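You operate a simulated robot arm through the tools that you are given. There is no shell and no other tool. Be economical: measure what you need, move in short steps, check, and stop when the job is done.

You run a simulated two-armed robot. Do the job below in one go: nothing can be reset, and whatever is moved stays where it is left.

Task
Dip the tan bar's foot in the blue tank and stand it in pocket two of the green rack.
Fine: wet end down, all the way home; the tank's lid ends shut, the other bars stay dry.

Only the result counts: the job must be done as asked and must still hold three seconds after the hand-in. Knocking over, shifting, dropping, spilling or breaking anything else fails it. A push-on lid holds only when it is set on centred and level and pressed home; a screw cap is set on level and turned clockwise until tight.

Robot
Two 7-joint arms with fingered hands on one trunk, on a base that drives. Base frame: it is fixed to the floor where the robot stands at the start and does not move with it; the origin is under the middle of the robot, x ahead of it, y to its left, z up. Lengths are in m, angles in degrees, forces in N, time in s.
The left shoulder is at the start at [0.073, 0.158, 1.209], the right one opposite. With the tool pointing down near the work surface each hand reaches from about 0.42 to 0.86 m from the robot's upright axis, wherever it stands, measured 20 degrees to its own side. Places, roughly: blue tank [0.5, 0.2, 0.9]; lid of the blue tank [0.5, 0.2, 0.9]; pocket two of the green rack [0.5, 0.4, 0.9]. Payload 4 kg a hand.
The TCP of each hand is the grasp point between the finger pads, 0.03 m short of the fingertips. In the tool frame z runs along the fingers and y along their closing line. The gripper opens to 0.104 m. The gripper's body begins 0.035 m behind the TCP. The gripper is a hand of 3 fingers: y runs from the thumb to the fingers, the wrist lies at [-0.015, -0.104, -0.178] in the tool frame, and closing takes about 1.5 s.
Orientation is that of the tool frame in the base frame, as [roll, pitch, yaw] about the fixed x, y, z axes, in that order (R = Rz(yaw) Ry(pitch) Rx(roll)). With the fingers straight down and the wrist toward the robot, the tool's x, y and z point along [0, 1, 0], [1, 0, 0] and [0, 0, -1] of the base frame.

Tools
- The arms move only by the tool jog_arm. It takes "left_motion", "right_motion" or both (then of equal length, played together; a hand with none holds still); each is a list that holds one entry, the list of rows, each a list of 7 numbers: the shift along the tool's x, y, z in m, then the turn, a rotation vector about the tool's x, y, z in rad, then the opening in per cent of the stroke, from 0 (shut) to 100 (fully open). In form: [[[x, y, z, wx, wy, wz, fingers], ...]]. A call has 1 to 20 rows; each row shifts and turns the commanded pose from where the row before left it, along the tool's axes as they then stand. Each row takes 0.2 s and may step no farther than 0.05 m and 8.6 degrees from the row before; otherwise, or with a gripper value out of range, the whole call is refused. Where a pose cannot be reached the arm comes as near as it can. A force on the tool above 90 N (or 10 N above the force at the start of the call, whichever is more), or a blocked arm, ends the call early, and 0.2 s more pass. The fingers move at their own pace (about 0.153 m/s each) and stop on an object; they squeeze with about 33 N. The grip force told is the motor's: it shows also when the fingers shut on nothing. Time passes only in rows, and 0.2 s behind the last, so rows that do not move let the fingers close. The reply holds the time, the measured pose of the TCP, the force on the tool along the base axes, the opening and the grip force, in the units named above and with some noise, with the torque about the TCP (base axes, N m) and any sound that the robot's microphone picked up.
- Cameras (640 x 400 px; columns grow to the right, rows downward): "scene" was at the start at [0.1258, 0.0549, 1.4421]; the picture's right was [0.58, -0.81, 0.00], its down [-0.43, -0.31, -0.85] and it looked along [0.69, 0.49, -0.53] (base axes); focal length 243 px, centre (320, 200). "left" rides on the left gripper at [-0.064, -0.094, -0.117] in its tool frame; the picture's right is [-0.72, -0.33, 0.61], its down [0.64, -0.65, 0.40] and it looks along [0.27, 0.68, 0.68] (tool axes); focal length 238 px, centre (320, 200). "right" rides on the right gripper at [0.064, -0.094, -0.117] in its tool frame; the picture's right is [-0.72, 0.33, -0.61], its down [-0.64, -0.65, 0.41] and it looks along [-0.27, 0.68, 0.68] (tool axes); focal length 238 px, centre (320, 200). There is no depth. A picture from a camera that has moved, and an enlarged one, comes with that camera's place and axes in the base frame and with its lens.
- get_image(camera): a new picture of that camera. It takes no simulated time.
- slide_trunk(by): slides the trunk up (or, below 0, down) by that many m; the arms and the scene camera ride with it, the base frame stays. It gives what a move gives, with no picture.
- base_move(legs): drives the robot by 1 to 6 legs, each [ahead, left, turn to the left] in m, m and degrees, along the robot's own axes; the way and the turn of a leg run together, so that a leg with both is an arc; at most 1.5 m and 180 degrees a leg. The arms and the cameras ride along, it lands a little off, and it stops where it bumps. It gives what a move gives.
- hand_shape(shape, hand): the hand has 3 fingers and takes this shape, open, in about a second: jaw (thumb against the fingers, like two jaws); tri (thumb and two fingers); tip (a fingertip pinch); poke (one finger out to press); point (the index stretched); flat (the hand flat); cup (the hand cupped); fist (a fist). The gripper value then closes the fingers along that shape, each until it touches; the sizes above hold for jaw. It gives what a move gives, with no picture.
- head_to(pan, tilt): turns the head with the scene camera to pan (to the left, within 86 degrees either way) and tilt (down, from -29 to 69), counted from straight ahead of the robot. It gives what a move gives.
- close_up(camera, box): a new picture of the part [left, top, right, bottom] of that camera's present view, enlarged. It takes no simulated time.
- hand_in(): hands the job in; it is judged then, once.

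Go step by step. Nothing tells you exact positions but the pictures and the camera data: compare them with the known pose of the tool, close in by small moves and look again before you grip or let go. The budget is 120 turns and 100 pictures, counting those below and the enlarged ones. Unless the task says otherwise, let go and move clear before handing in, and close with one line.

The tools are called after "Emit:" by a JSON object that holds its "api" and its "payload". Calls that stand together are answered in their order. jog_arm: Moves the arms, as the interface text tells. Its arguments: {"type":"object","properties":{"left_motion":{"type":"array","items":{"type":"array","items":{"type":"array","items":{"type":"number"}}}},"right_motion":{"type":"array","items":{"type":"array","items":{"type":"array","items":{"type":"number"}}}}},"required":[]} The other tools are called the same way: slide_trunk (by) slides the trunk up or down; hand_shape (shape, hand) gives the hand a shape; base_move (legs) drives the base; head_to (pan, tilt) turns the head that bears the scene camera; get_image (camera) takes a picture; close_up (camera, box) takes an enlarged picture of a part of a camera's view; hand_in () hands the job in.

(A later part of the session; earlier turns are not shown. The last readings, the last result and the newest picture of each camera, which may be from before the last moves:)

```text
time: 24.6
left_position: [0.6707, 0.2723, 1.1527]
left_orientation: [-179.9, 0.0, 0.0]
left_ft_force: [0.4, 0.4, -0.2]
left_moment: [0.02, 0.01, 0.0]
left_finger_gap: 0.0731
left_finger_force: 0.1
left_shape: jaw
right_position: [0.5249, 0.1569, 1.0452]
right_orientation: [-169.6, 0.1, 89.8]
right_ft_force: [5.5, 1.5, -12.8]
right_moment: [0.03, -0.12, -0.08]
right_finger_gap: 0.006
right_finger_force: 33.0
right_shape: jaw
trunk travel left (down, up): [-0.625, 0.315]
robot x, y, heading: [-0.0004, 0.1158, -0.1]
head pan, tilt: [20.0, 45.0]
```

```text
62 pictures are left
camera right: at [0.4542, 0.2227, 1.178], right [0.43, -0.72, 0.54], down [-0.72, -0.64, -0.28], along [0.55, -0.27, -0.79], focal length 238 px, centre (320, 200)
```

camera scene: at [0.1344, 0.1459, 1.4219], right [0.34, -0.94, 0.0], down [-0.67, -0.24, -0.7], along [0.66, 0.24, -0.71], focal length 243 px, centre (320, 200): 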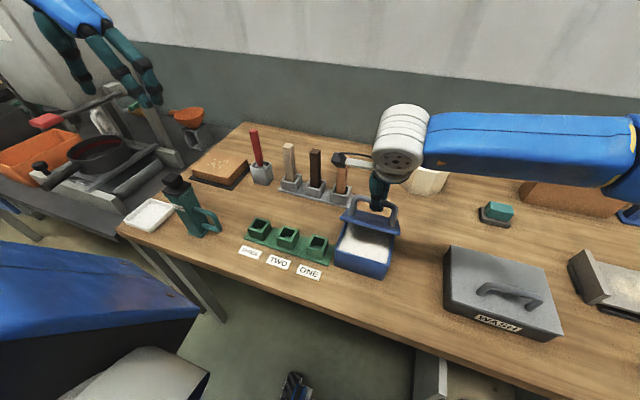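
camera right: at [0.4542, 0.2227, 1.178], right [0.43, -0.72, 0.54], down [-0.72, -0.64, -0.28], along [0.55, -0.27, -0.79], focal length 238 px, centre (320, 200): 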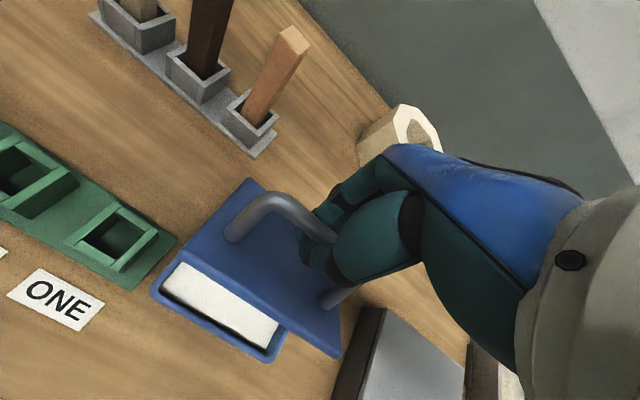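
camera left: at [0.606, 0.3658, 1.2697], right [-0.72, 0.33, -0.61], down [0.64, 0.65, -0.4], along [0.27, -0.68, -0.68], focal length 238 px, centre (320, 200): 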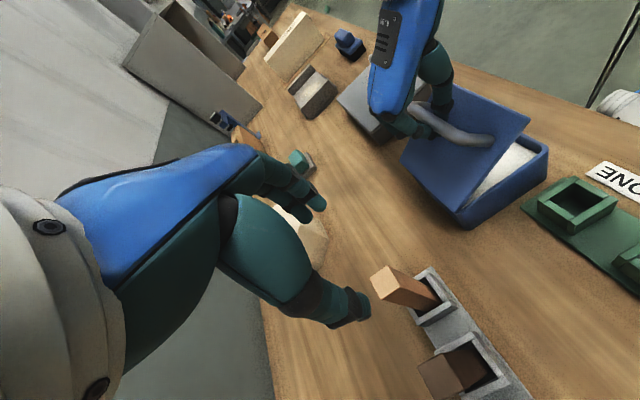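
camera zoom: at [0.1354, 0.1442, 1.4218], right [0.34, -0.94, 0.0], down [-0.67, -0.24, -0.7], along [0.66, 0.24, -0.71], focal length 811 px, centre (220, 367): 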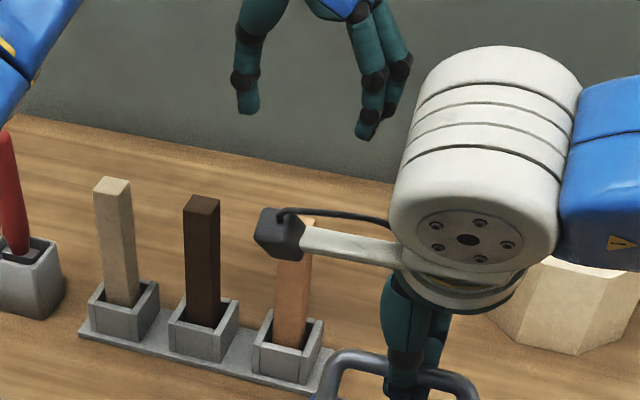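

The bar's top is near [0.677, 0.276, 1.03]. I'll centre over it, lower to just above its top, and check alignment.

Emit:
{"api": "jog_arm", "payload": {"left_motion": [[[0.003, -0.002, 0.03, 0, 0, 0, 70], [0.003, -0.002, 0.03, 0, 0, 0, 70], [0, 0, 0.022, 0, 0, 0, 70], [0, 0, 0, 0, 0, 0, 70], [0, 0, 0, 0, 0, 0, 70]]]}}

Emit:
{"api": "close_up", "payload": {"camera": "left", "box": [270, 200, 510, 400]}}

Emit:
{"api": "close_up", "payload": {"camera": "right", "box": [150, 0, 390, 170]}}

```text
time: 25.8
left_position: [0.6757, 0.2773, 1.0693]
left_orientation: [-179.8, 0.0, 0.0]
left_ft_force: [0.2, -0.1, 0.2]
left_moment: [0.02, -0.02, -0.01]
left_finger_gap: 0.0732
left_finger_force: 0.1
left_shape: jaw
right_position: [0.5249, 0.1568, 1.0462]
right_orientation: [-169.4, 0.0, 89.8]
right_ft_force: [4.4, 1.5, -12.6]
right_moment: [0.0, -0.08, -0.07]
right_finger_gap: 0.006
right_finger_force: 33.1
right_shape: jaw
trunk travel left (down, up): [-0.625, 0.315]
robot x, y, heading: [-0.0007, 0.1187, -0.1]
head pan, tilt: [20.0, 45.0]
```

```text
2.00 times, centred on (390, 300) of left
camera zoom: at [0.612, 0.3712, 1.1859], right [-0.72, 0.33, -0.61], down [0.64, 0.65, -0.4], along [0.27, -0.68, -0.68], focal length 477 px, centre (180, 0)
```

zoom: 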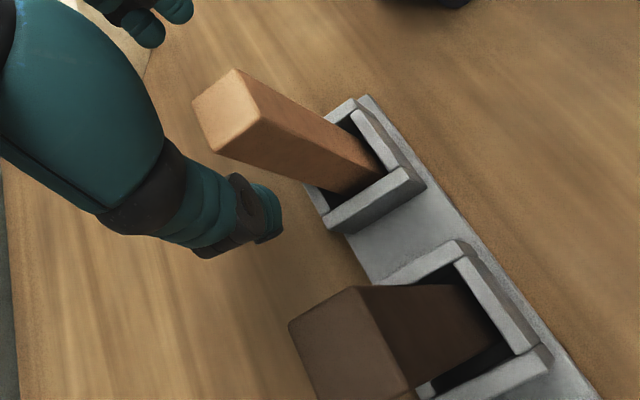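

```text
2.35 times, centred on (270, 85) of right
camera zoom: at [0.4541, 0.2227, 1.1779], right [0.43, -0.72, 0.54], down [-0.72, -0.64, -0.28], along [0.55, -0.27, -0.79], focal length 561 px, centre (438, 471)
```

zoom: 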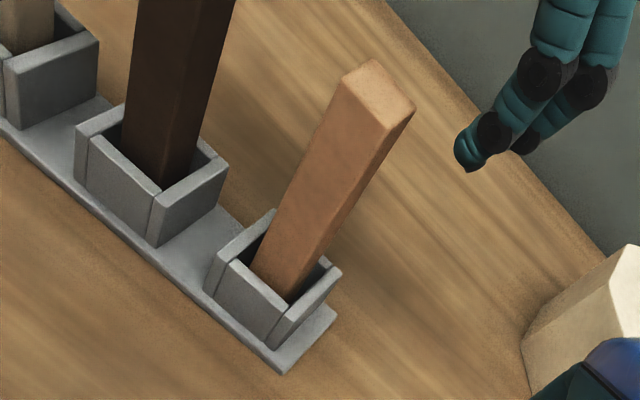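

Both cameras agree the bar top is at [0.676, 0.277, 1.03], right under the TCP. I'll descend with the fingers around it and check.

Emit:
{"api": "jog_arm", "payload": {"left_motion": [[[0, 0, 0.02, 0, 0, 0, 70], [0, 0, 0.02, 0, 0, 0, 70], [0, 0, 0.022, 0, 0, 0, 70], [0, 0, 0, 0, 0, 0, 70], [0, 0, 0, 0, 0, 0, 70]]]}}

Emit:
{"api": "close_up", "payload": {"camera": "left", "box": [230, 150, 510, 400]}}

Emit:
{"api": "close_up", "payload": {"camera": "right", "box": [150, 0, 390, 170]}}

```text
time: 27.0
left_position: [0.6767, 0.2764, 1.0066]
left_orientation: [-179.9, 0.0, 0.0]
left_ft_force: [0.9, 0.5, 0.9]
left_moment: [0.01, 0.02, 0.02]
left_finger_gap: 0.0732
left_finger_force: 0.1
left_shape: jaw
right_position: [0.5241, 0.1569, 1.0454]
right_orientation: [-169.6, 0.0, 89.8]
right_ft_force: [5.0, 1.3, -13.8]
right_moment: [0.02, -0.06, -0.11]
right_finger_gap: 0.0059
right_finger_force: 32.5
right_shape: jaw
trunk travel left (down, up): [-0.625, 0.315]
robot x, y, heading: [0.0003, 0.1148, -0.1]
head pan, tilt: [20.0, 45.0]
```

```text
1.60 times, centred on (370, 275) of left
camera zoom: at [0.613, 0.3706, 1.1238], right [-0.72, 0.33, -0.61], down [0.64, 0.65, -0.4], along [0.27, -0.68, -0.68], focal length 381 px, centre (240, 80)
```

zoom: 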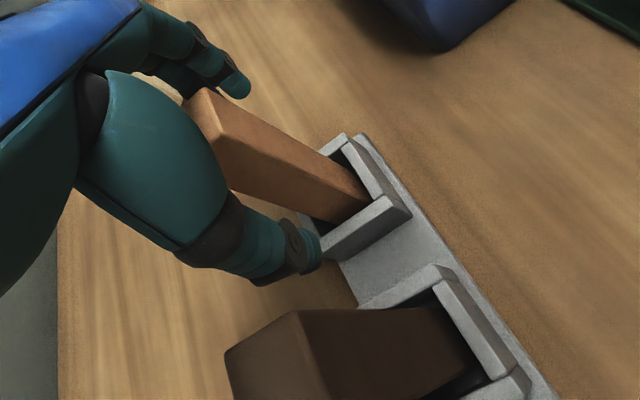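

```text
2.35 times, centred on (270, 85) of right
camera zoom: at [0.4541, 0.2227, 1.1779], right [0.43, -0.72, 0.54], down [-0.72, -0.64, -0.28], along [0.55, -0.27, -0.79], focal length 561 px, centre (438, 471)
```

zoom: 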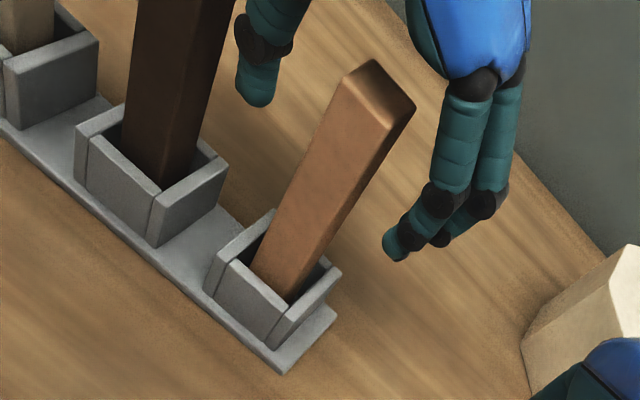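

The bar sits between thumb and fingers with the brown bar clear. I'll close the grip gently.

Emit:
{"api": "jog_arm", "payload": {"left_motion": [[[0, 0, 0, 0, 0, 0, 50], [0, 0, 0, 0, 0, 0, 35], [0, 0, 0, 0, 0, 0, 25], [0, 0, 0, 0, 0, 0, 15], [0, 0, 0, 0, 0, 0, 5], [0, 0, 0, 0, 0, 0, 0], [0, 0, 0, 0, 0, 0, 0], [0, 0, 0, 0, 0, 0, 0]]]}}

Emit:
{"api": "close_up", "payload": {"camera": "right", "box": [150, 0, 390, 170]}}

Emit:
{"api": "close_up", "payload": {"camera": "left", "box": [230, 150, 510, 400]}}

```text
time: 28.8
left_position: [0.6774, 0.2772, 1.0075]
left_orientation: [180.0, 0.0, -0.1]
left_ft_force: [-0.4, 0.8, 0.9]
left_moment: [-0.04, 0.04, 0.01]
left_finger_gap: 0.0187
left_finger_force: 32.8
left_shape: jaw
right_position: [0.5248, 0.1579, 1.044]
right_orientation: [-169.5, 0.0, 89.8]
right_ft_force: [5.7, 0.2, -12.8]
right_moment: [0.02, -0.08, -0.08]
right_finger_gap: 0.0063
right_finger_force: 33.1
right_shape: jaw
trunk travel left (down, up): [-0.625, 0.315]
robot x, y, heading: [0.0023, 0.1173, -0.1]
head pan, tilt: [20.0, 45.0]
```

```text
2.35 times, centred on (270, 85) of right
camera zoom: at [0.4542, 0.2227, 1.1779], right [0.43, -0.72, 0.54], down [-0.72, -0.64, -0.28], along [0.55, -0.27, -0.79], focal length 561 px, centre (438, 471)
```

zoom: 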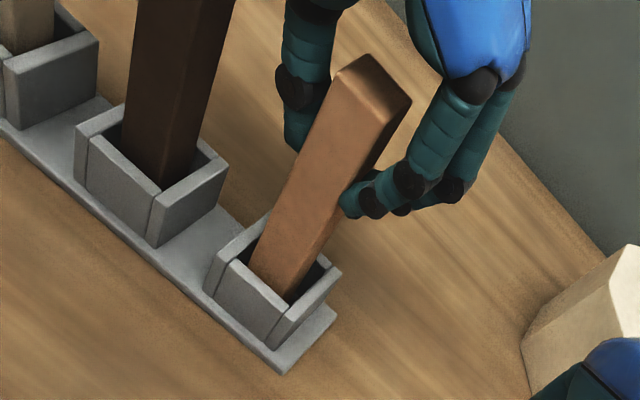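

```text
1.60 times, centred on (370, 275) of left
camera zoom: at [0.6131, 0.3707, 1.1239], right [-0.72, 0.33, -0.61], down [0.64, 0.65, -0.4], along [0.27, -0.68, -0.68], focal length 381 px, centre (240, 80)
```

zoom: 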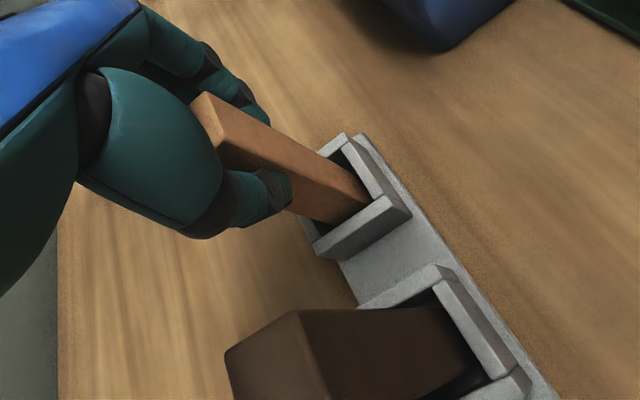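

The bar is gripped (gap 19 mm). I'll lift it straight up and check.

Emit:
{"api": "jog_arm", "payload": {"left_motion": [[[0, 0, -0.01, 0, 0, 0, 0], [0, 0, -0.02, 0, 0, 0, 0], [0, 0, -0.03, 0, 0, 0, 0], [0, 0, -0.03, 0, 0, 0, 0], [0, 0, -0.03, 0, 0, 0, 0], [0, 0, -0.03, 0, 0, 0, 0], [0, 0, 0, 0, 0, 0, 0], [0, 0, 0, 0, 0, 0, 0]]]}}

Emit:
{"api": "get_image", "payload": {"camera": "right"}}

Emit:
{"api": "close_up", "payload": {"camera": "left", "box": [230, 150, 510, 400]}}

Emit:
{"api": "get_image", "payload": {"camera": "scene"}}

```text
time: 30.6
left_position: [0.6758, 0.2766, 1.1575]
left_orientation: [-179.9, -0.1, 0.1]
left_ft_force: [-1.4, -0.4, -0.9]
left_moment: [-0.01, 0.02, 0.02]
left_finger_gap: 0.0186
left_finger_force: 32.5
left_shape: jaw
right_position: [0.5254, 0.1568, 1.0463]
right_orientation: [-169.5, 0.1, 89.8]
right_ft_force: [5.5, 0.7, -12.0]
right_moment: [0.03, -0.04, -0.08]
right_finger_gap: 0.006
right_finger_force: 32.7
right_shape: jaw
trunk travel left (down, up): [-0.625, 0.315]
robot x, y, heading: [-0.0018, 0.1141, -0.0]
head pan, tilt: [20.0, 45.0]
```

```text
55 pictures are left
camera right: at [0.4542, 0.2227, 1.1779], right [0.43, -0.72, 0.54], down [-0.72, -0.64, -0.28], along [0.55, -0.27, -0.79], focal length 238 px, centre (320, 200)
```

right: 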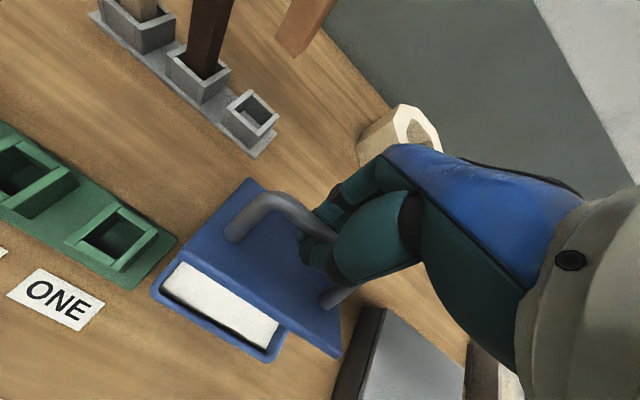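

```text
1.60 times, centred on (370, 275) of left
camera zoom: at [0.6126, 0.3717, 1.2747], right [-0.72, 0.33, -0.61], down [0.64, 0.65, -0.4], along [0.27, -0.68, -0.68], focal length 381 px, centre (240, 80)
```

zoom: 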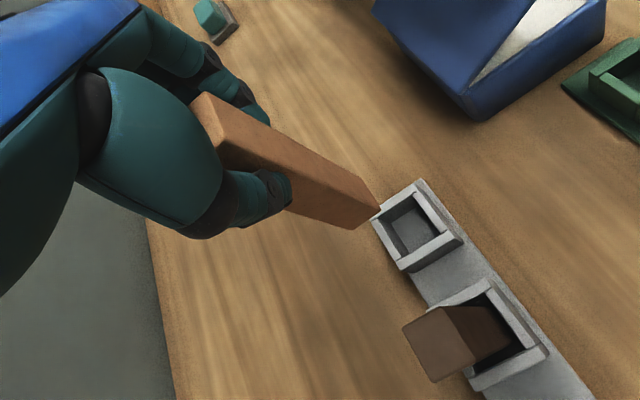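

```text
53 pictures are left
camera scene: at [0.1355, 0.1441, 1.4218], right [0.34, -0.94, 0.0], down [-0.67, -0.24, -0.7], along [0.66, 0.24, -0.71], focal length 243 px, centre (320, 200)
```

scene: 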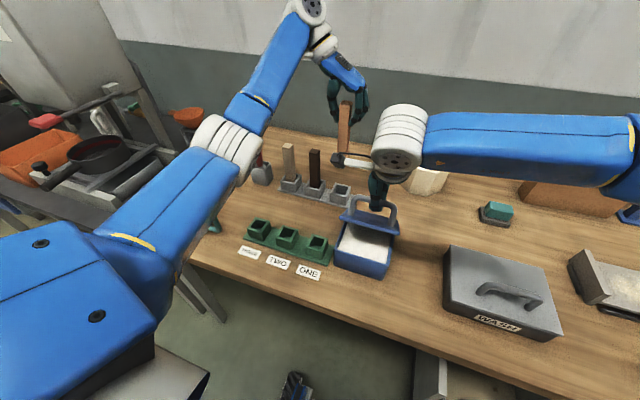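

The bar is out cleanly, its foot about 0.14 m below the TCP. I'll move the left hand aside over the table's left while the right hand re-opens the lid along the same arc.

Emit:
{"api": "jog_arm", "payload": {"right_motion": [[[0, 0, 0, 0, 0, 0, 0], [0, 0, 0, 0, 0, 0, 0], [0, 0.0052, -0.0052, 0.044, 0, 0, 0], [0, 0.005, -0.0055, 0.044, 0, 0, 0], [0, 0.0078, -0.0047, 0.044, 0, 0, 0], [0, 0.0076, -0.005, 0.044, 0, 0, 0], [0, 0.0081, -0.004, 0.044, 0, 0, 0], [0, 0.0079, -0.0044, 0.044, 0, 0, 0], [0, 0.0084, -0.0033, 0.044, 0, 0, 0], [0, 0.0083, -0.0036, 0.044, 0, 0, 0], [0, 0.0086, -0.0025, 0.044, 0, 0, 0], [0, 0.0085, -0.0028, 0.044, 0, 0, 0], [0, 0.0088, -0.0017, 0.044, 0, 0, 0], [0, 0.0088, -0.0021, 0.044, 0, 0, 0], [0, 0, 0, 0, 0, 0, 0]]], "left_motion": [[[-0.01, -0.03, -0.02, 0, 0, 0, 0], [-0.02, -0.03, -0.02, 0, 0, 0, 0], [-0.03, -0.03, -0.01, 0, 0, 0, 0], [-0.035, -0.02, 0, 0, 0, 0, 0], [-0.035, -0.014, 0, 0, 0, 0, 0], [-0.03, 0, 0, 0, 0, 0, 0], [-0.016, 0, 0, 0, 0, 0, 0], [0, 0, 0, 0, 0, 0, 0], [0, 0, 0, 0, 0, 0, 0], [0, 0, 0, 0, 0, 0, 0], [0, 0, 0, 0, 0, 0, 0], [0, 0, 0, 0, 0, 0, 0], [0, 0, 0, 0, 0, 0, 0], [0, 0, 0, 0, 0, 0, 0], [0, 0, 0, 0, 0, 0, 0]]]}}

Emit:
{"api": "get_image", "payload": {"camera": "scene"}}

Emit:
{"api": "get_image", "payload": {"camera": "left"}}

```text
time: 33.8
left_position: [0.4962, 0.3987, 1.2093]
left_orientation: [-179.8, -0.1, 0.1]
left_ft_force: [0.8, 0.0, -0.8]
left_moment: [-0.03, 0.02, -0.01]
left_finger_gap: 0.0187
left_finger_force: 33.1
left_shape: jaw
right_position: [0.6225, 0.1566, 1.0489]
right_orientation: [-139.4, -0.1, 89.8]
right_ft_force: [-7.4, -1.6, -12.7]
right_moment: [-0.1, 0.17, -0.09]
right_finger_gap: 0.0057
right_finger_force: 32.7
right_shape: jaw
trunk travel left (down, up): [-0.625, 0.315]
robot x, y, heading: [-0.001, 0.1153, 0.0]
head pan, tilt: [20.0, 45.0]
```

```text
52 pictures are left
camera scene: at [0.1313, 0.1445, 1.4223], right [0.34, -0.94, 0.0], down [-0.67, -0.24, -0.7], along [0.66, 0.24, -0.71], focal length 243 px, centre (320, 200)
```

scene: 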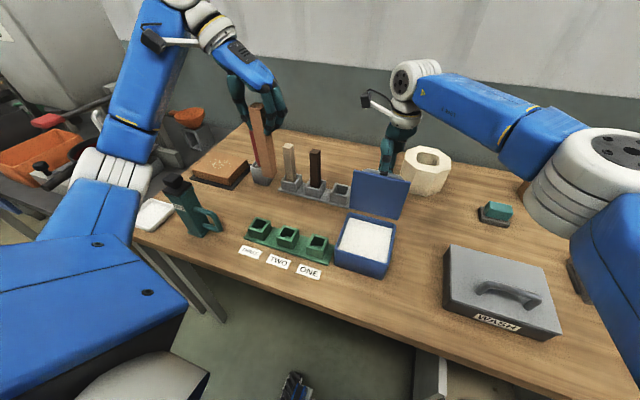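

```text
51 pictures are left
camera left: at [0.433, 0.4936, 1.3253], right [-0.72, 0.33, -0.61], down [0.64, 0.65, -0.4], along [0.27, -0.68, -0.68], focal length 238 px, centre (320, 200)
```

left: 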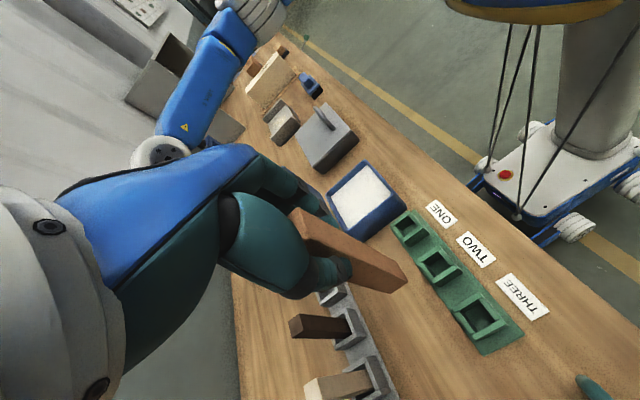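

The lid is held upright and the white bath is exposed, with the bar's path to it clear. I'll carry the bar over the tank centre at height and check.

Emit:
{"api": "jog_arm", "payload": {"left_motion": [[[0, 0.04, 0, 0, 0, 0, 0], [0, 0.04, 0, 0, 0, 0, 0], [0, 0.04, 0, 0, 0, 0, 0], [0, 0.04, 0.01, 0, 0, 0, 0], [0, 0.04, 0.015, 0, 0, 0, 0], [0, 0.04, 0.015, 0, 0, 0, 0], [0, 0, 0, 0, 0, 0, 0], [0, 0, 0, 0, 0, 0, 0]]]}}

Emit:
{"api": "get_image", "payload": {"camera": "scene"}}

Emit:
{"api": "get_image", "payload": {"camera": "left"}}

```text
time: 35.6
left_position: [0.4996, 0.1602, 1.1688]
left_orientation: [-179.9, -0.1, 0.0]
left_ft_force: [0.5, 1.1, -2.0]
left_moment: [-0.01, -0.03, -0.02]
left_finger_gap: 0.0186
left_finger_force: 32.8
left_shape: jaw
right_position: [0.6236, 0.1573, 1.0473]
right_orientation: [-139.4, 0.0, 89.9]
right_ft_force: [-4.5, 1.2, -9.0]
right_moment: [-0.09, 0.12, -0.06]
right_finger_gap: 0.0059
right_finger_force: 33.2
right_shape: jaw
trunk travel left (down, up): [-0.625, 0.315]
robot x, y, heading: [-0.0012, 0.1178, -0.3]
head pan, tilt: [20.0, 45.0]
```

```text
50 pictures are left
camera scene: at [0.1317, 0.1443, 1.4222], right [0.34, -0.94, 0.0], down [-0.67, -0.24, -0.7], along [0.66, 0.24, -0.71], focal length 243 px, centre (320, 200)
```

scene: 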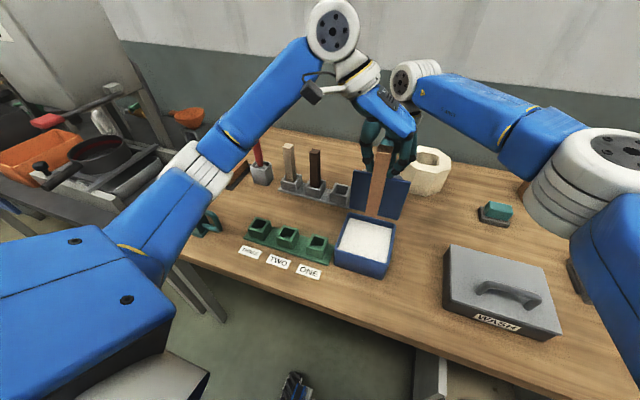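

```text
49 pictures are left
camera left: at [0.4358, 0.2549, 1.2852], right [-0.72, 0.33, -0.61], down [0.64, 0.65, -0.4], along [0.27, -0.68, -0.68], focal length 238 px, centre (320, 200)
```

left: 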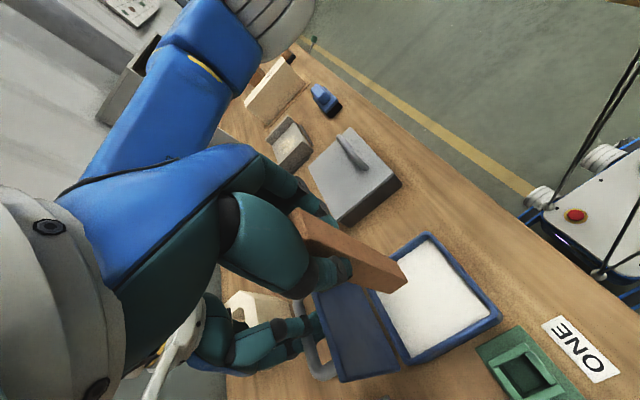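

The bar hangs over the bath's centre. I'll lower it straight so the foot goes just under the surface, watching force.

Emit:
{"api": "jog_arm", "payload": {"left_motion": [[[0, 0, 0.025, 0, 0, 0, 0], [0, 0, 0.025, 0, 0, 0, 0], [0, 0, 0.025, 0, 0, 0, 0], [0, 0, 0.015, 0, 0, 0, 0], [0, 0, 0.01, 0, 0, 0, 0], [0, 0, 0, 0, 0, 0, 0]]]}}

Emit:
{"api": "close_up", "payload": {"camera": "scene", "box": [310, 130, 440, 290]}}

Emit:
{"api": "close_up", "payload": {"camera": "left", "box": [280, 180, 560, 400]}}

```text
time: 37.0
left_position: [0.498, 0.1614, 1.0686]
left_orientation: [-179.9, -0.1, 0.0]
left_ft_force: [0.5, -0.7, -1.2]
left_moment: [0.01, -0.04, 0.01]
left_finger_gap: 0.0187
left_finger_force: 33.1
left_shape: jaw
right_position: [0.6243, 0.1572, 1.0467]
right_orientation: [-139.4, 0.0, 89.8]
right_ft_force: [-4.4, 0.7, -8.9]
right_moment: [-0.05, 0.14, -0.06]
right_finger_gap: 0.0062
right_finger_force: 32.8
right_shape: jaw
trunk travel left (down, up): [-0.625, 0.315]
robot x, y, heading: [0.0024, 0.1143, 0.1]
head pan, tilt: [20.0, 45.0]
```

```text
2.50 times, centred on (375, 210) of scene
camera zoom: at [0.1317, 0.1442, 1.4222], right [0.34, -0.94, 0.0], down [-0.67, -0.24, -0.7], along [0.66, 0.24, -0.71], focal length 608 px, centre (182, 175)
```

zoom: 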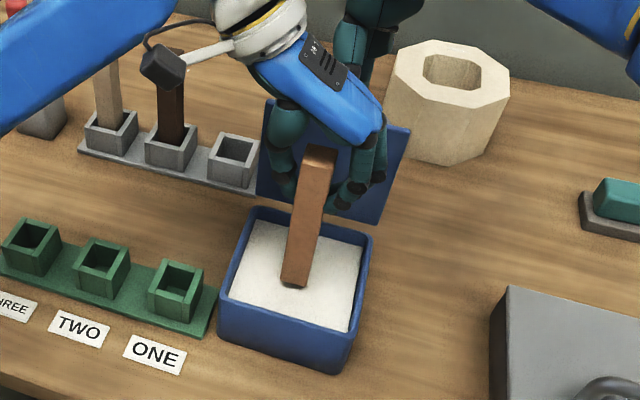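

```text
1.82 times, centred on (420, 290) of left
camera zoom: at [0.4342, 0.2557, 1.1849], right [-0.72, 0.33, -0.61], down [0.64, 0.65, -0.4], along [0.27, -0.68, -0.68], focal length 433 px, centre (138, 36)
```

zoom: 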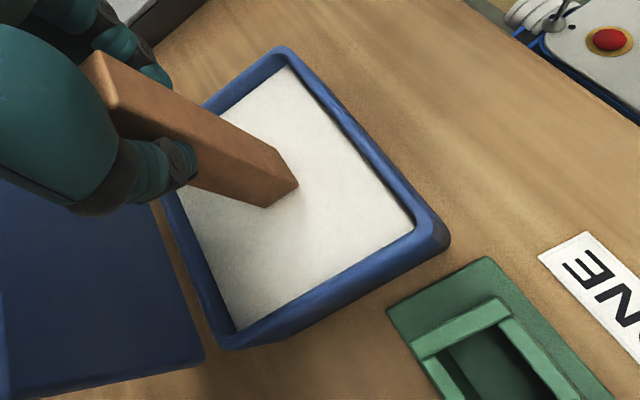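

The foot is just at the surface. I'll lower another 33 mm, hold briefly, and look.

Emit:
{"api": "jog_arm", "payload": {"left_motion": [[[0, 0, 0.008, 0, 0, 0, 0], [0, 0, 0.008, 0, 0, 0, 0], [0, 0, 0.008, 0, 0, 0, 0], [0, 0, 0.009, 0, 0, 0, 0], [0, 0, 0, 0, 0, 0, 0], [0, 0, 0, 0, 0, 0, 0], [0, 0, 0, 0, 0, 0, 0], [0, 0, 0, 0, 0, 0, 0]]]}}

Emit:
{"api": "close_up", "payload": {"camera": "left", "box": [280, 180, 560, 400]}}

Emit:
{"api": "close_up", "payload": {"camera": "scene", "box": [310, 130, 440, 290]}}

```text
time: 38.8
left_position: [0.4986, 0.1614, 1.0352]
left_orientation: [-179.8, -0.1, 0.1]
left_ft_force: [0.2, 0.1, -1.6]
left_moment: [0.05, -0.01, -0.01]
left_finger_gap: 0.0188
left_finger_force: 33.1
left_shape: jaw
right_position: [0.6223, 0.1572, 1.0478]
right_orientation: [-139.3, 0.0, 89.9]
right_ft_force: [-5.8, 0.3, -8.3]
right_moment: [-0.02, 0.11, -0.07]
right_finger_gap: 0.0062
right_finger_force: 33.1
right_shape: jaw
trunk travel left (down, up): [-0.625, 0.315]
robot x, y, heading: [-0.0002, 0.1168, 0.0]
head pan, tilt: [20.0, 45.0]
```

```text
1.82 times, centred on (420, 290) of left
camera zoom: at [0.4354, 0.255, 1.1518], right [-0.72, 0.33, -0.61], down [0.64, 0.65, -0.4], along [0.27, -0.68, -0.68], focal length 433 px, centre (138, 36)
```

zoom: 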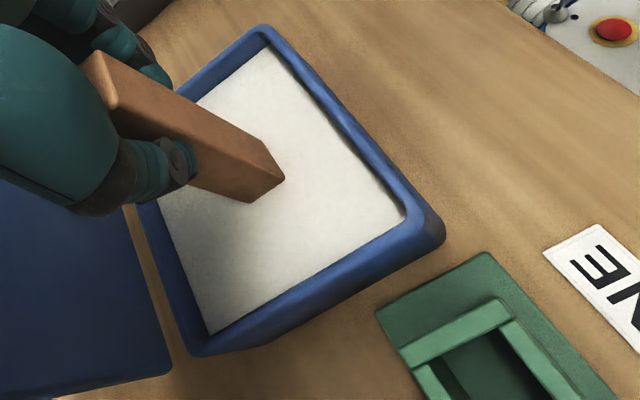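

```text
2.50 times, centred on (375, 210) of scene
camera zoom: at [0.1316, 0.1442, 1.4222], right [0.34, -0.94, 0.0], down [-0.67, -0.24, -0.7], along [0.66, 0.24, -0.71], focal length 608 px, centre (182, 175)
```

zoom: 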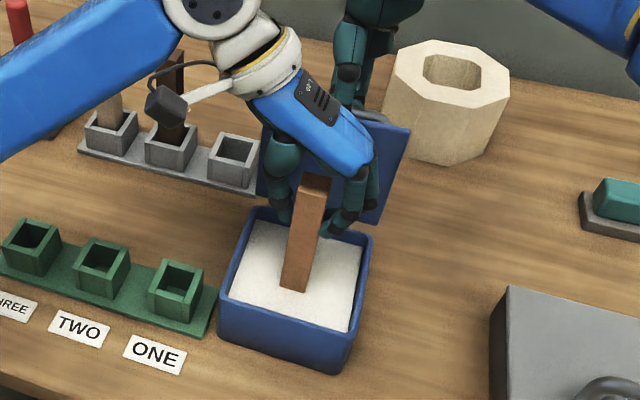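

The foot is submerged about 25 mm with no contact force. I'll dip 10 mm deeper, hold, then lift straight out and let it drip over the tank.

Emit:
{"api": "jog_arm", "payload": {"left_motion": [[[0, 0, 0.005, 0, 0, 0, 0], [0, 0, 0.005, 0, 0, 0, 0], [0, 0, 0, 0, 0, 0, 0], [0, 0, 0, 0, 0, 0, 0], [0, 0, 0, 0, 0, 0, 0], [0, 0, -0.01, 0, 0, 0, 0], [0, 0, -0.015, 0, 0, 0, 0], [0, 0, -0.015, 0, 0, 0, 0], [0, 0, -0.015, 0, 0, 0, 0], [0, 0, -0.02, 0, 0, 0, 0], [0, 0, 0, 0, 0, 0, 0], [0, 0, 0, 0, 0, 0, 0], [0, 0, 0, 0, 0, 0, 0], [0, 0, 0, 0, 0, 0, 0], [0, 0, 0, 0, 0, 0, 0], [0, 0, 0, 0, 0, 0, 0], [0, 0, 0, 0, 0, 0, 0], [0, 0, -0.03, 0, 0, 0, 0], [0, 0, -0.035, 0, 0, 0, 0], [0, 0, 0, 0, 0, 0, 0]]]}}

Emit:
{"api": "close_up", "payload": {"camera": "left", "box": [280, 180, 560, 400]}}

Emit:
{"api": "close_up", "payload": {"camera": "scene", "box": [290, 110, 450, 280]}}

```text
time: 43.0
left_position: [0.4972, 0.1617, 1.1649]
left_orientation: [-179.9, -0.1, 0.0]
left_ft_force: [-0.6, -0.2, -1.1]
left_moment: [0.0, -0.02, -0.01]
left_finger_gap: 0.0194
left_finger_force: 33.1
left_shape: jaw
right_position: [0.623, 0.157, 1.0463]
right_orientation: [-139.4, 0.0, 89.9]
right_ft_force: [-4.5, 1.0, -9.4]
right_moment: [-0.06, 0.11, -0.07]
right_finger_gap: 0.0062
right_finger_force: 33.1
right_shape: jaw
trunk travel left (down, up): [-0.625, 0.315]
robot x, y, heading: [-0.0002, 0.1134, 0.1]
head pan, tilt: [20.0, 45.0]
```

```text
1.82 times, centred on (420, 290) of left
camera zoom: at [0.4338, 0.2556, 1.2828], right [-0.72, 0.33, -0.61], down [0.64, 0.65, -0.4], along [0.27, -0.68, -0.68], focal length 433 px, centre (138, 36)
```

zoom: 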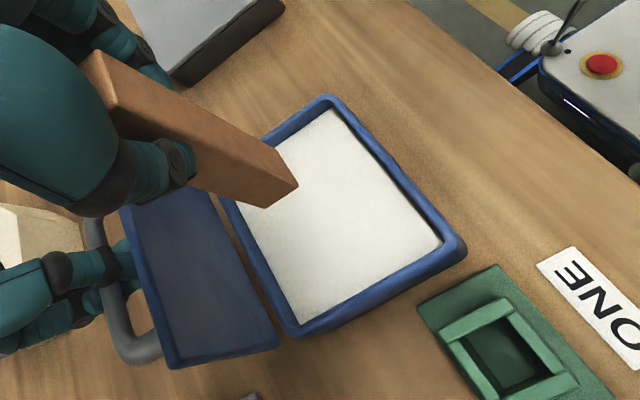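

```text
2.35 times, centred on (370, 195) of scene
camera zoom: at [0.1318, 0.1443, 1.4222], right [0.34, -0.94, 0.0], down [-0.67, -0.24, -0.7], along [0.66, 0.24, -0.71], focal length 572 px, centre (202, 212)
```

zoom: 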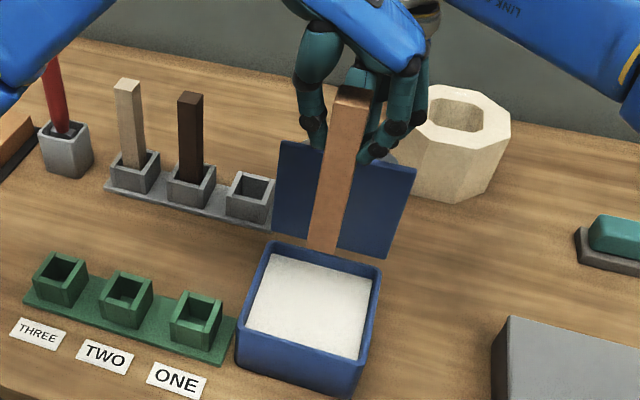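

The dip is done and the other bars weren't touched. Pocket two's mouth triangulates to about [0.468, 0.357, 0.895], so I'll carry the bar over it at height, moving directly and away from the grey rack.

Emit:
{"api": "jog_arm", "payload": {"left_motion": [[[-0.0058, -0.039, 0, 0, 0, 0, 0], [-0.0058, -0.039, 0, 0, 0, 0, 0], [-0.0058, -0.039, 0, 0, 0, 0, 0], [-0.0058, -0.039, 0, 0, 0, 0, 0], [-0.0058, -0.039, 0, 0, 0, 0, 0], [0, 0, 0.03, 0, 0, 0, 0], [0, 0, 0.03, 0, 0, 0, 0], [0, 0, 0, 0, 0, 0, 0]]]}}

Emit:
{"api": "close_up", "payload": {"camera": "left", "box": [280, 180, 560, 400]}}

Emit:
{"api": "close_up", "payload": {"camera": "scene", "box": [220, 130, 350, 290]}}

```text
time: 44.8
left_position: [0.4679, 0.3569, 1.104]
left_orientation: [-179.9, -0.2, 0.1]
left_ft_force: [0.7, 0.0, -1.4]
left_moment: [0.0, 0.0, -0.02]
left_finger_gap: 0.0193
left_finger_force: 33.0
left_shape: jaw
right_position: [0.6235, 0.1584, 1.0475]
right_orientation: [-139.3, -0.1, 89.9]
right_ft_force: [-5.3, 0.2, -10.6]
right_moment: [-0.03, 0.1, -0.03]
right_finger_gap: 0.006
right_finger_force: 33.0
right_shape: jaw
trunk travel left (down, up): [-0.625, 0.315]
robot x, y, heading: [0.0002, 0.1153, -0.0]
head pan, tilt: [20.0, 45.0]
```

```text
1.82 times, centred on (420, 290) of left
camera zoom: at [0.4043, 0.4503, 1.2212], right [-0.72, 0.33, -0.61], down [0.64, 0.65, -0.4], along [0.27, -0.68, -0.68], focal length 433 px, centre (138, 36)
```

zoom: 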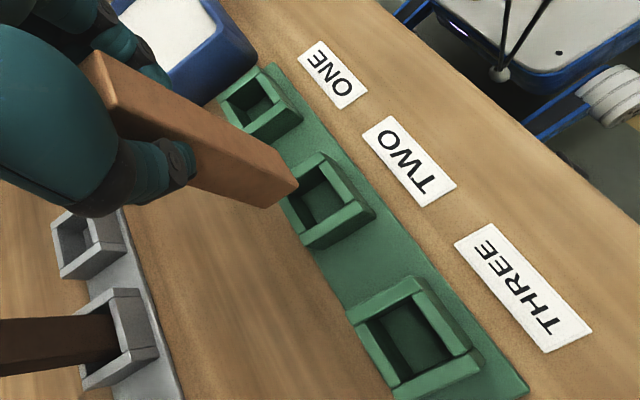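

```text
2.50 times, centred on (285, 210) of scene
camera zoom: at [0.1314, 0.1452, 1.4222], right [0.34, -0.94, 0.0], down [-0.67, -0.24, -0.7], along [0.66, 0.24, -0.71], focal length 608 px, centre (408, 175)
```

zoom: 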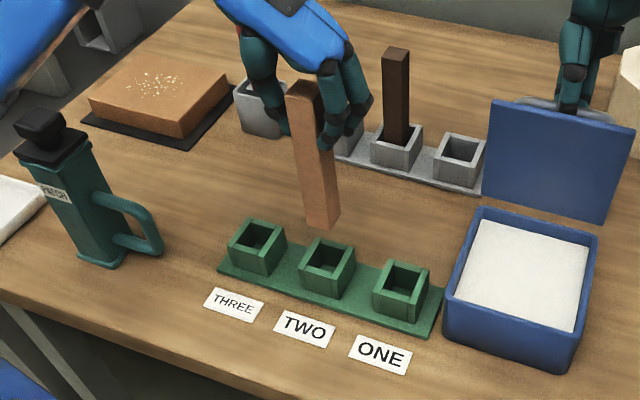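

The rack runs parallel to y. I'll zoom in on pocket two from both cameras to get its centre precisely.

Emit:
{"api": "close_up", "payload": {"camera": "left", "box": [400, 230, 496, 320]}}

Emit:
{"api": "close_up", "payload": {"camera": "scene", "box": [260, 200, 332, 260]}}

```text
4.44 times, centred on (448, 275) of left
camera zoom: at [0.4043, 0.4503, 1.2212], right [-0.72, 0.33, -0.61], down [0.64, 0.65, -0.4], along [0.27, -0.68, -0.68], focal length 1059 px, centre (-249, -133)
```

zoom: 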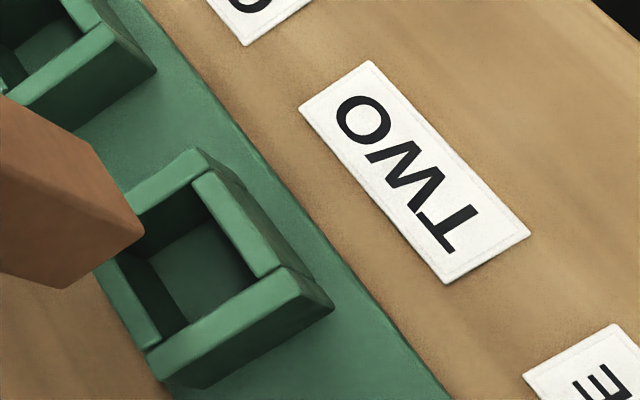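

```text
6.67 times, centred on (296, 230) of scene
camera zoom: at [0.1314, 0.1452, 1.4222], right [0.34, -0.94, 0.0], down [-0.67, -0.24, -0.7], along [0.66, 0.24, -0.71], focal length 1622 px, centre (480, 0)
```

zoom: 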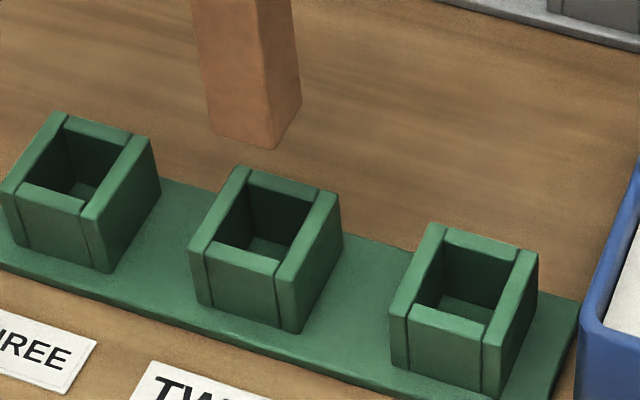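

Relative to the foot, pocket two's centre is off by about 3 mm in +y. I'll correct that, lower until the foot is just above the mouth, and look again.

Emit:
{"api": "jog_arm", "payload": {"left_motion": [[[-0.001, -0.003, 0.01, 0, 0, 0, 0], [0, 0, 0.02, 0, 0, 0, 0], [0, 0, 0.02, 0, 0, 0, 0], [0, 0, 0.004, 0, 0, 0, 0], [0, 0, 0, 0, 0, 0, 0], [0, 0, 0, 0, 0, 0, 0]]]}}

Emit:
{"api": "close_up", "payload": {"camera": "left", "box": [390, 220, 486, 310]}}

Emit:
{"api": "close_up", "payload": {"camera": "scene", "box": [260, 190, 332, 250]}}

```text
time: 46.2
left_position: [0.4686, 0.3579, 1.0517]
left_orientation: [-179.8, -0.1, 0.1]
left_ft_force: [-1.5, 0.7, -1.5]
left_moment: [-0.02, 0.02, 0.01]
left_finger_gap: 0.0193
left_finger_force: 33.2
left_shape: jaw
right_position: [0.6233, 0.1575, 1.0464]
right_orientation: [-139.3, 0.0, 89.9]
right_ft_force: [-5.3, -1.3, -10.1]
right_moment: [-0.09, 0.11, -0.05]
right_finger_gap: 0.0061
right_finger_force: 32.8
right_shape: jaw
trunk travel left (down, up): [-0.625, 0.315]
robot x, y, heading: [0.002, 0.1205, -0.0]
head pan, tilt: [20.0, 45.0]
```

```text
4.44 times, centred on (438, 265) of left
camera zoom: at [0.4047, 0.4526, 1.168], right [-0.72, 0.33, -0.61], down [0.64, 0.65, -0.4], along [0.27, -0.68, -0.68], focal length 1059 px, centre (-204, -89)
```

zoom: 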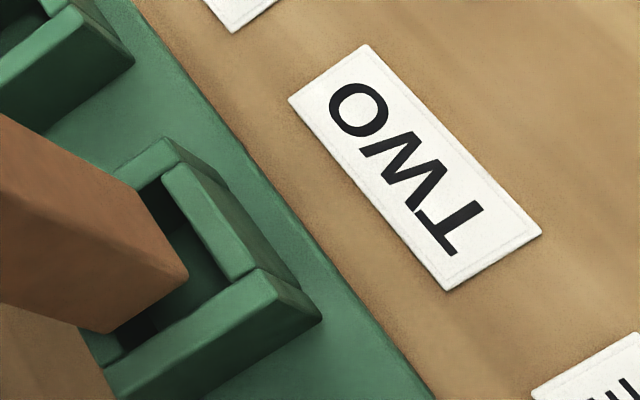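

```text
6.67 times, centred on (296, 220) of scene
camera zoom: at [0.1314, 0.1453, 1.4222], right [0.34, -0.94, 0.0], down [-0.67, -0.24, -0.7], along [0.66, 0.24, -0.71], focal length 1622 px, centre (480, 67)
```

zoom: 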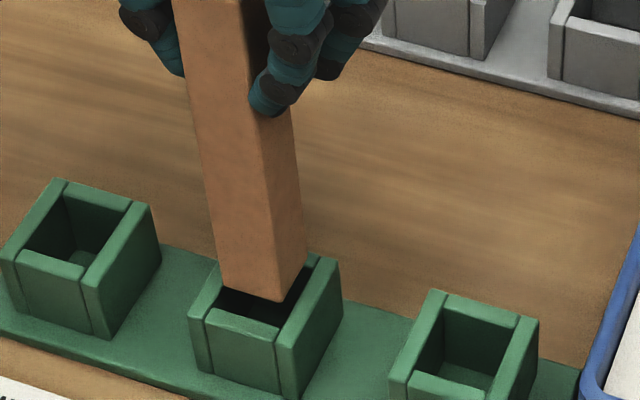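

The foot is centred over pocket two in both views. I'll insert slowly, watching the force.

Emit:
{"api": "jog_arm", "payload": {"left_motion": [[[0, 0, 0.006, 0, 0, 0, 0], [0, 0, 0.006, 0, 0, 0, 0], [0, 0, 0.006, 0, 0, 0, 0], [0, 0, 0.006, 0, 0, 0, 0], [0, 0, 0.006, 0, 0, 0, 0], [0, 0, 0.006, 0, 0, 0, 0], [0, 0, 0, 0, 0, 0, 0]]]}}

Emit:
{"api": "close_up", "payload": {"camera": "scene", "box": [250, 160, 346, 250]}}

```text
time: 47.8
left_position: [0.4648, 0.3589, 1.0155]
left_orientation: [-179.9, -0.2, 0.0]
left_ft_force: [-6.9, 0.9, 27.8]
left_moment: [-0.01, 0.21, -0.03]
left_finger_gap: 0.0211
left_finger_force: 32.8
left_shape: jaw
right_position: [0.6198, 0.1574, 1.0504]
right_orientation: [-139.5, -0.1, 89.9]
right_ft_force: [-8.2, 3.5, -16.3]
right_moment: [0.02, 0.12, -0.05]
right_finger_gap: 0.0056
right_finger_force: 33.1
right_shape: jaw
trunk travel left (down, up): [-0.625, 0.315]
robot x, y, heading: [0.0018, 0.1145, -0.1]
head pan, tilt: [20.0, 45.0]
```

```text
4.44 times, centred on (298, 205) of scene
camera zoom: at [0.125, 0.1446, 1.4228], right [0.34, -0.94, 0.0], down [-0.66, -0.24, -0.71], along [0.67, 0.24, -0.71], focal length 1081 px, centre (418, 178)
```

zoom: 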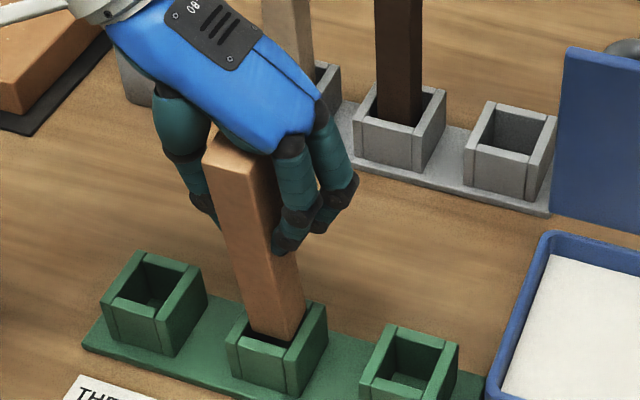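

There is 28 N of upward force, but the bar doesn't look fully home, so I need a close look at the foot and grip.

Emit:
{"api": "close_up", "payload": {"camera": "left", "box": [300, 170, 500, 330]}}

Emit:
{"api": "close_up", "payload": {"camera": "scene", "box": [276, 190, 324, 250]}}

```text
2.50 times, centred on (400, 250) of left
camera zoom: at [0.401, 0.4529, 1.1322], right [-0.72, 0.33, -0.62], down [0.64, 0.65, -0.4], along [0.27, -0.68, -0.68], focal length 596 px, centre (120, 75)
```

zoom: 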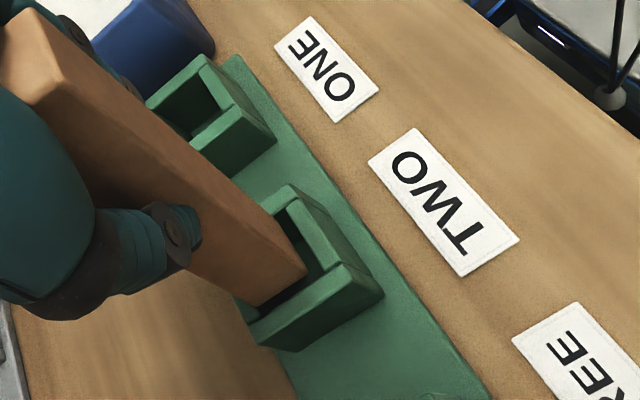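

```text
6.67 times, centred on (300, 220) of scene
camera zoom: at [0.125, 0.1446, 1.4228], right [0.34, -0.94, 0.0], down [-0.66, -0.24, -0.71], along [0.67, 0.24, -0.71], focal length 1622 px, centre (453, 67)
```

zoom: 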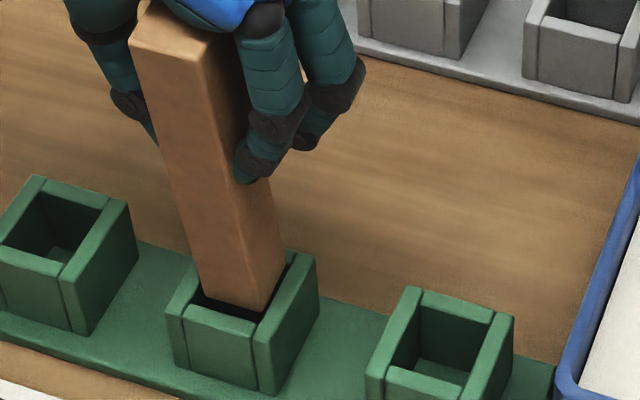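

The bar slipped up in the grip because its foot caught on the pocket's rim (far/left side). I'll raise slightly so the foot is free and re-measure the foot against the mouth.

Emit:
{"api": "jog_arm", "payload": {"left_motion": [[[0, 0, -0.005, 0, 0, 0, 0], [0, 0, -0.005, 0, 0, 0, 0], [0, 0, -0.005, 0, 0, 0, 0], [0, 0, 0, 0, 0, 0, 0], [0, 0, 0, 0, 0, 0, 0]]]}}

Emit:
{"api": "close_up", "payload": {"camera": "left", "box": [370, 210, 466, 300]}}

Emit:
{"api": "close_up", "payload": {"camera": "scene", "box": [272, 190, 320, 250]}}

```text
time: 49.0
left_position: [0.4695, 0.3592, 1.0293]
left_orientation: [-179.9, -0.2, 0.0]
left_ft_force: [-0.2, 0.8, -0.2]
left_moment: [0.0, -0.03, 0.0]
left_finger_gap: 0.0197
left_finger_force: 33.0
left_shape: jaw
right_position: [0.6232, 0.1561, 1.0478]
right_orientation: [-139.5, 0.0, 89.8]
right_ft_force: [-3.2, 0.2, -12.6]
right_moment: [-0.06, 0.08, -0.04]
right_finger_gap: 0.0059
right_finger_force: 32.9
right_shape: jaw
trunk travel left (down, up): [-0.625, 0.315]
robot x, y, heading: [0.0016, 0.117, -0.0]
head pan, tilt: [20.0, 45.0]
```

```text
4.44 times, centred on (418, 255) of left
camera zoom: at [0.4053, 0.4531, 1.146], right [-0.72, 0.33, -0.61], down [0.64, 0.65, -0.4], along [0.27, -0.68, -0.68], focal length 1059 px, centre (-116, -44)
```

zoom: 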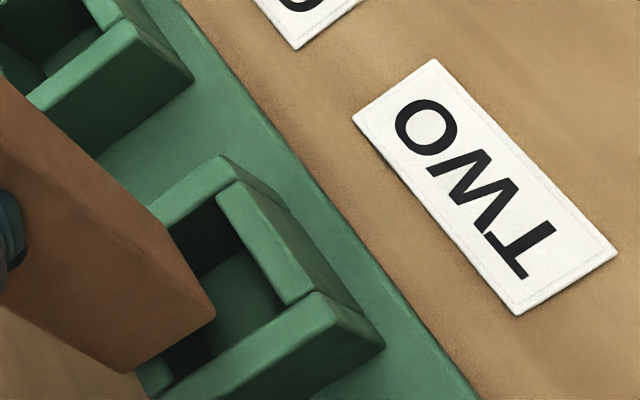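

```text
6.67 times, centred on (296, 220) of scene
camera zoom: at [0.1321, 0.1454, 1.4221], right [0.34, -0.94, 0.0], down [-0.67, -0.24, -0.7], along [0.66, 0.24, -0.71], focal length 1622 px, centre (480, 67)
```

zoom: 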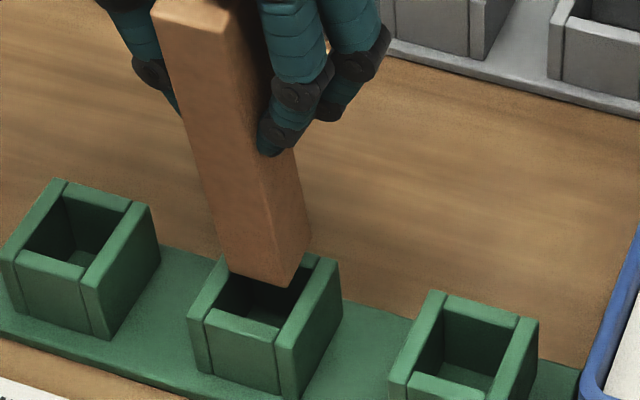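

The foot sits about 6 mm too far in +x, and the bar seems to have tilted in the grip. I'll check its tilt before correcting.

Emit:
{"api": "close_up", "payload": {"camera": "left", "box": [270, 170, 450, 310]}}

Emit:
{"api": "close_up", "payload": {"camera": "scene", "box": [250, 140, 346, 250]}}

Emit:
{"api": "close_up", "payload": {"camera": "right", "box": [0, 0, 320, 200]}}

```text
2.86 times, centred on (360, 240) of left
camera zoom: at [0.4053, 0.4531, 1.146], right [-0.72, 0.33, -0.61], down [0.64, 0.65, -0.4], along [0.27, -0.68, -0.68], focal length 681 px, centre (206, 86)
```

zoom: 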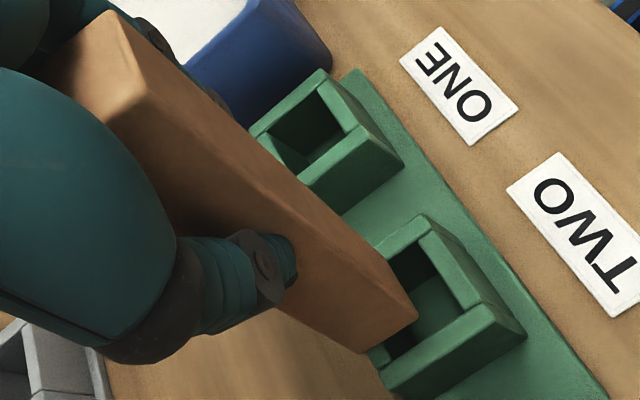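

```text
3.64 times, centred on (298, 195) of scene
camera zoom: at [0.1321, 0.1454, 1.4221], right [0.34, -0.94, 0.0], down [-0.67, -0.24, -0.7], along [0.66, 0.24, -0.71], focal length 885 px, centre (400, 218)
```

zoom: 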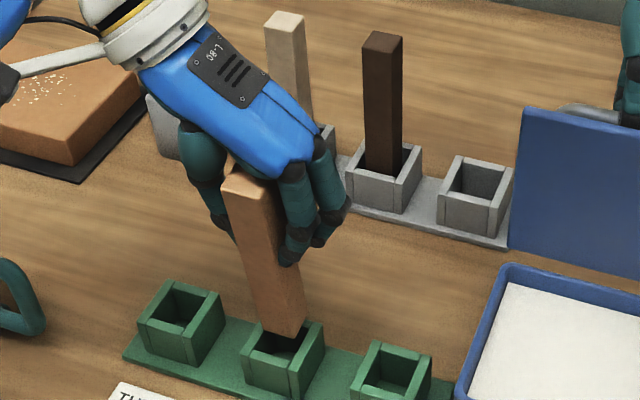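

```text
2.00 times, centred on (160, 100) of right
camera zoom: at [0.6292, 0.2222, 1.198], right [0.64, -0.72, 0.25], down [-0.76, -0.64, 0.12], along [0.08, -0.27, -0.96], focal length 477 px, centre (640, 400)
```

zoom: 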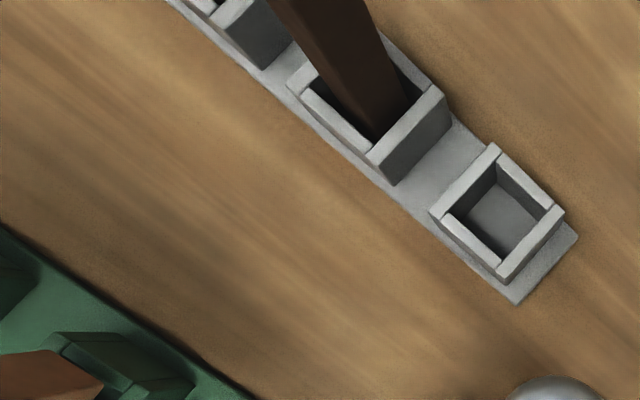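

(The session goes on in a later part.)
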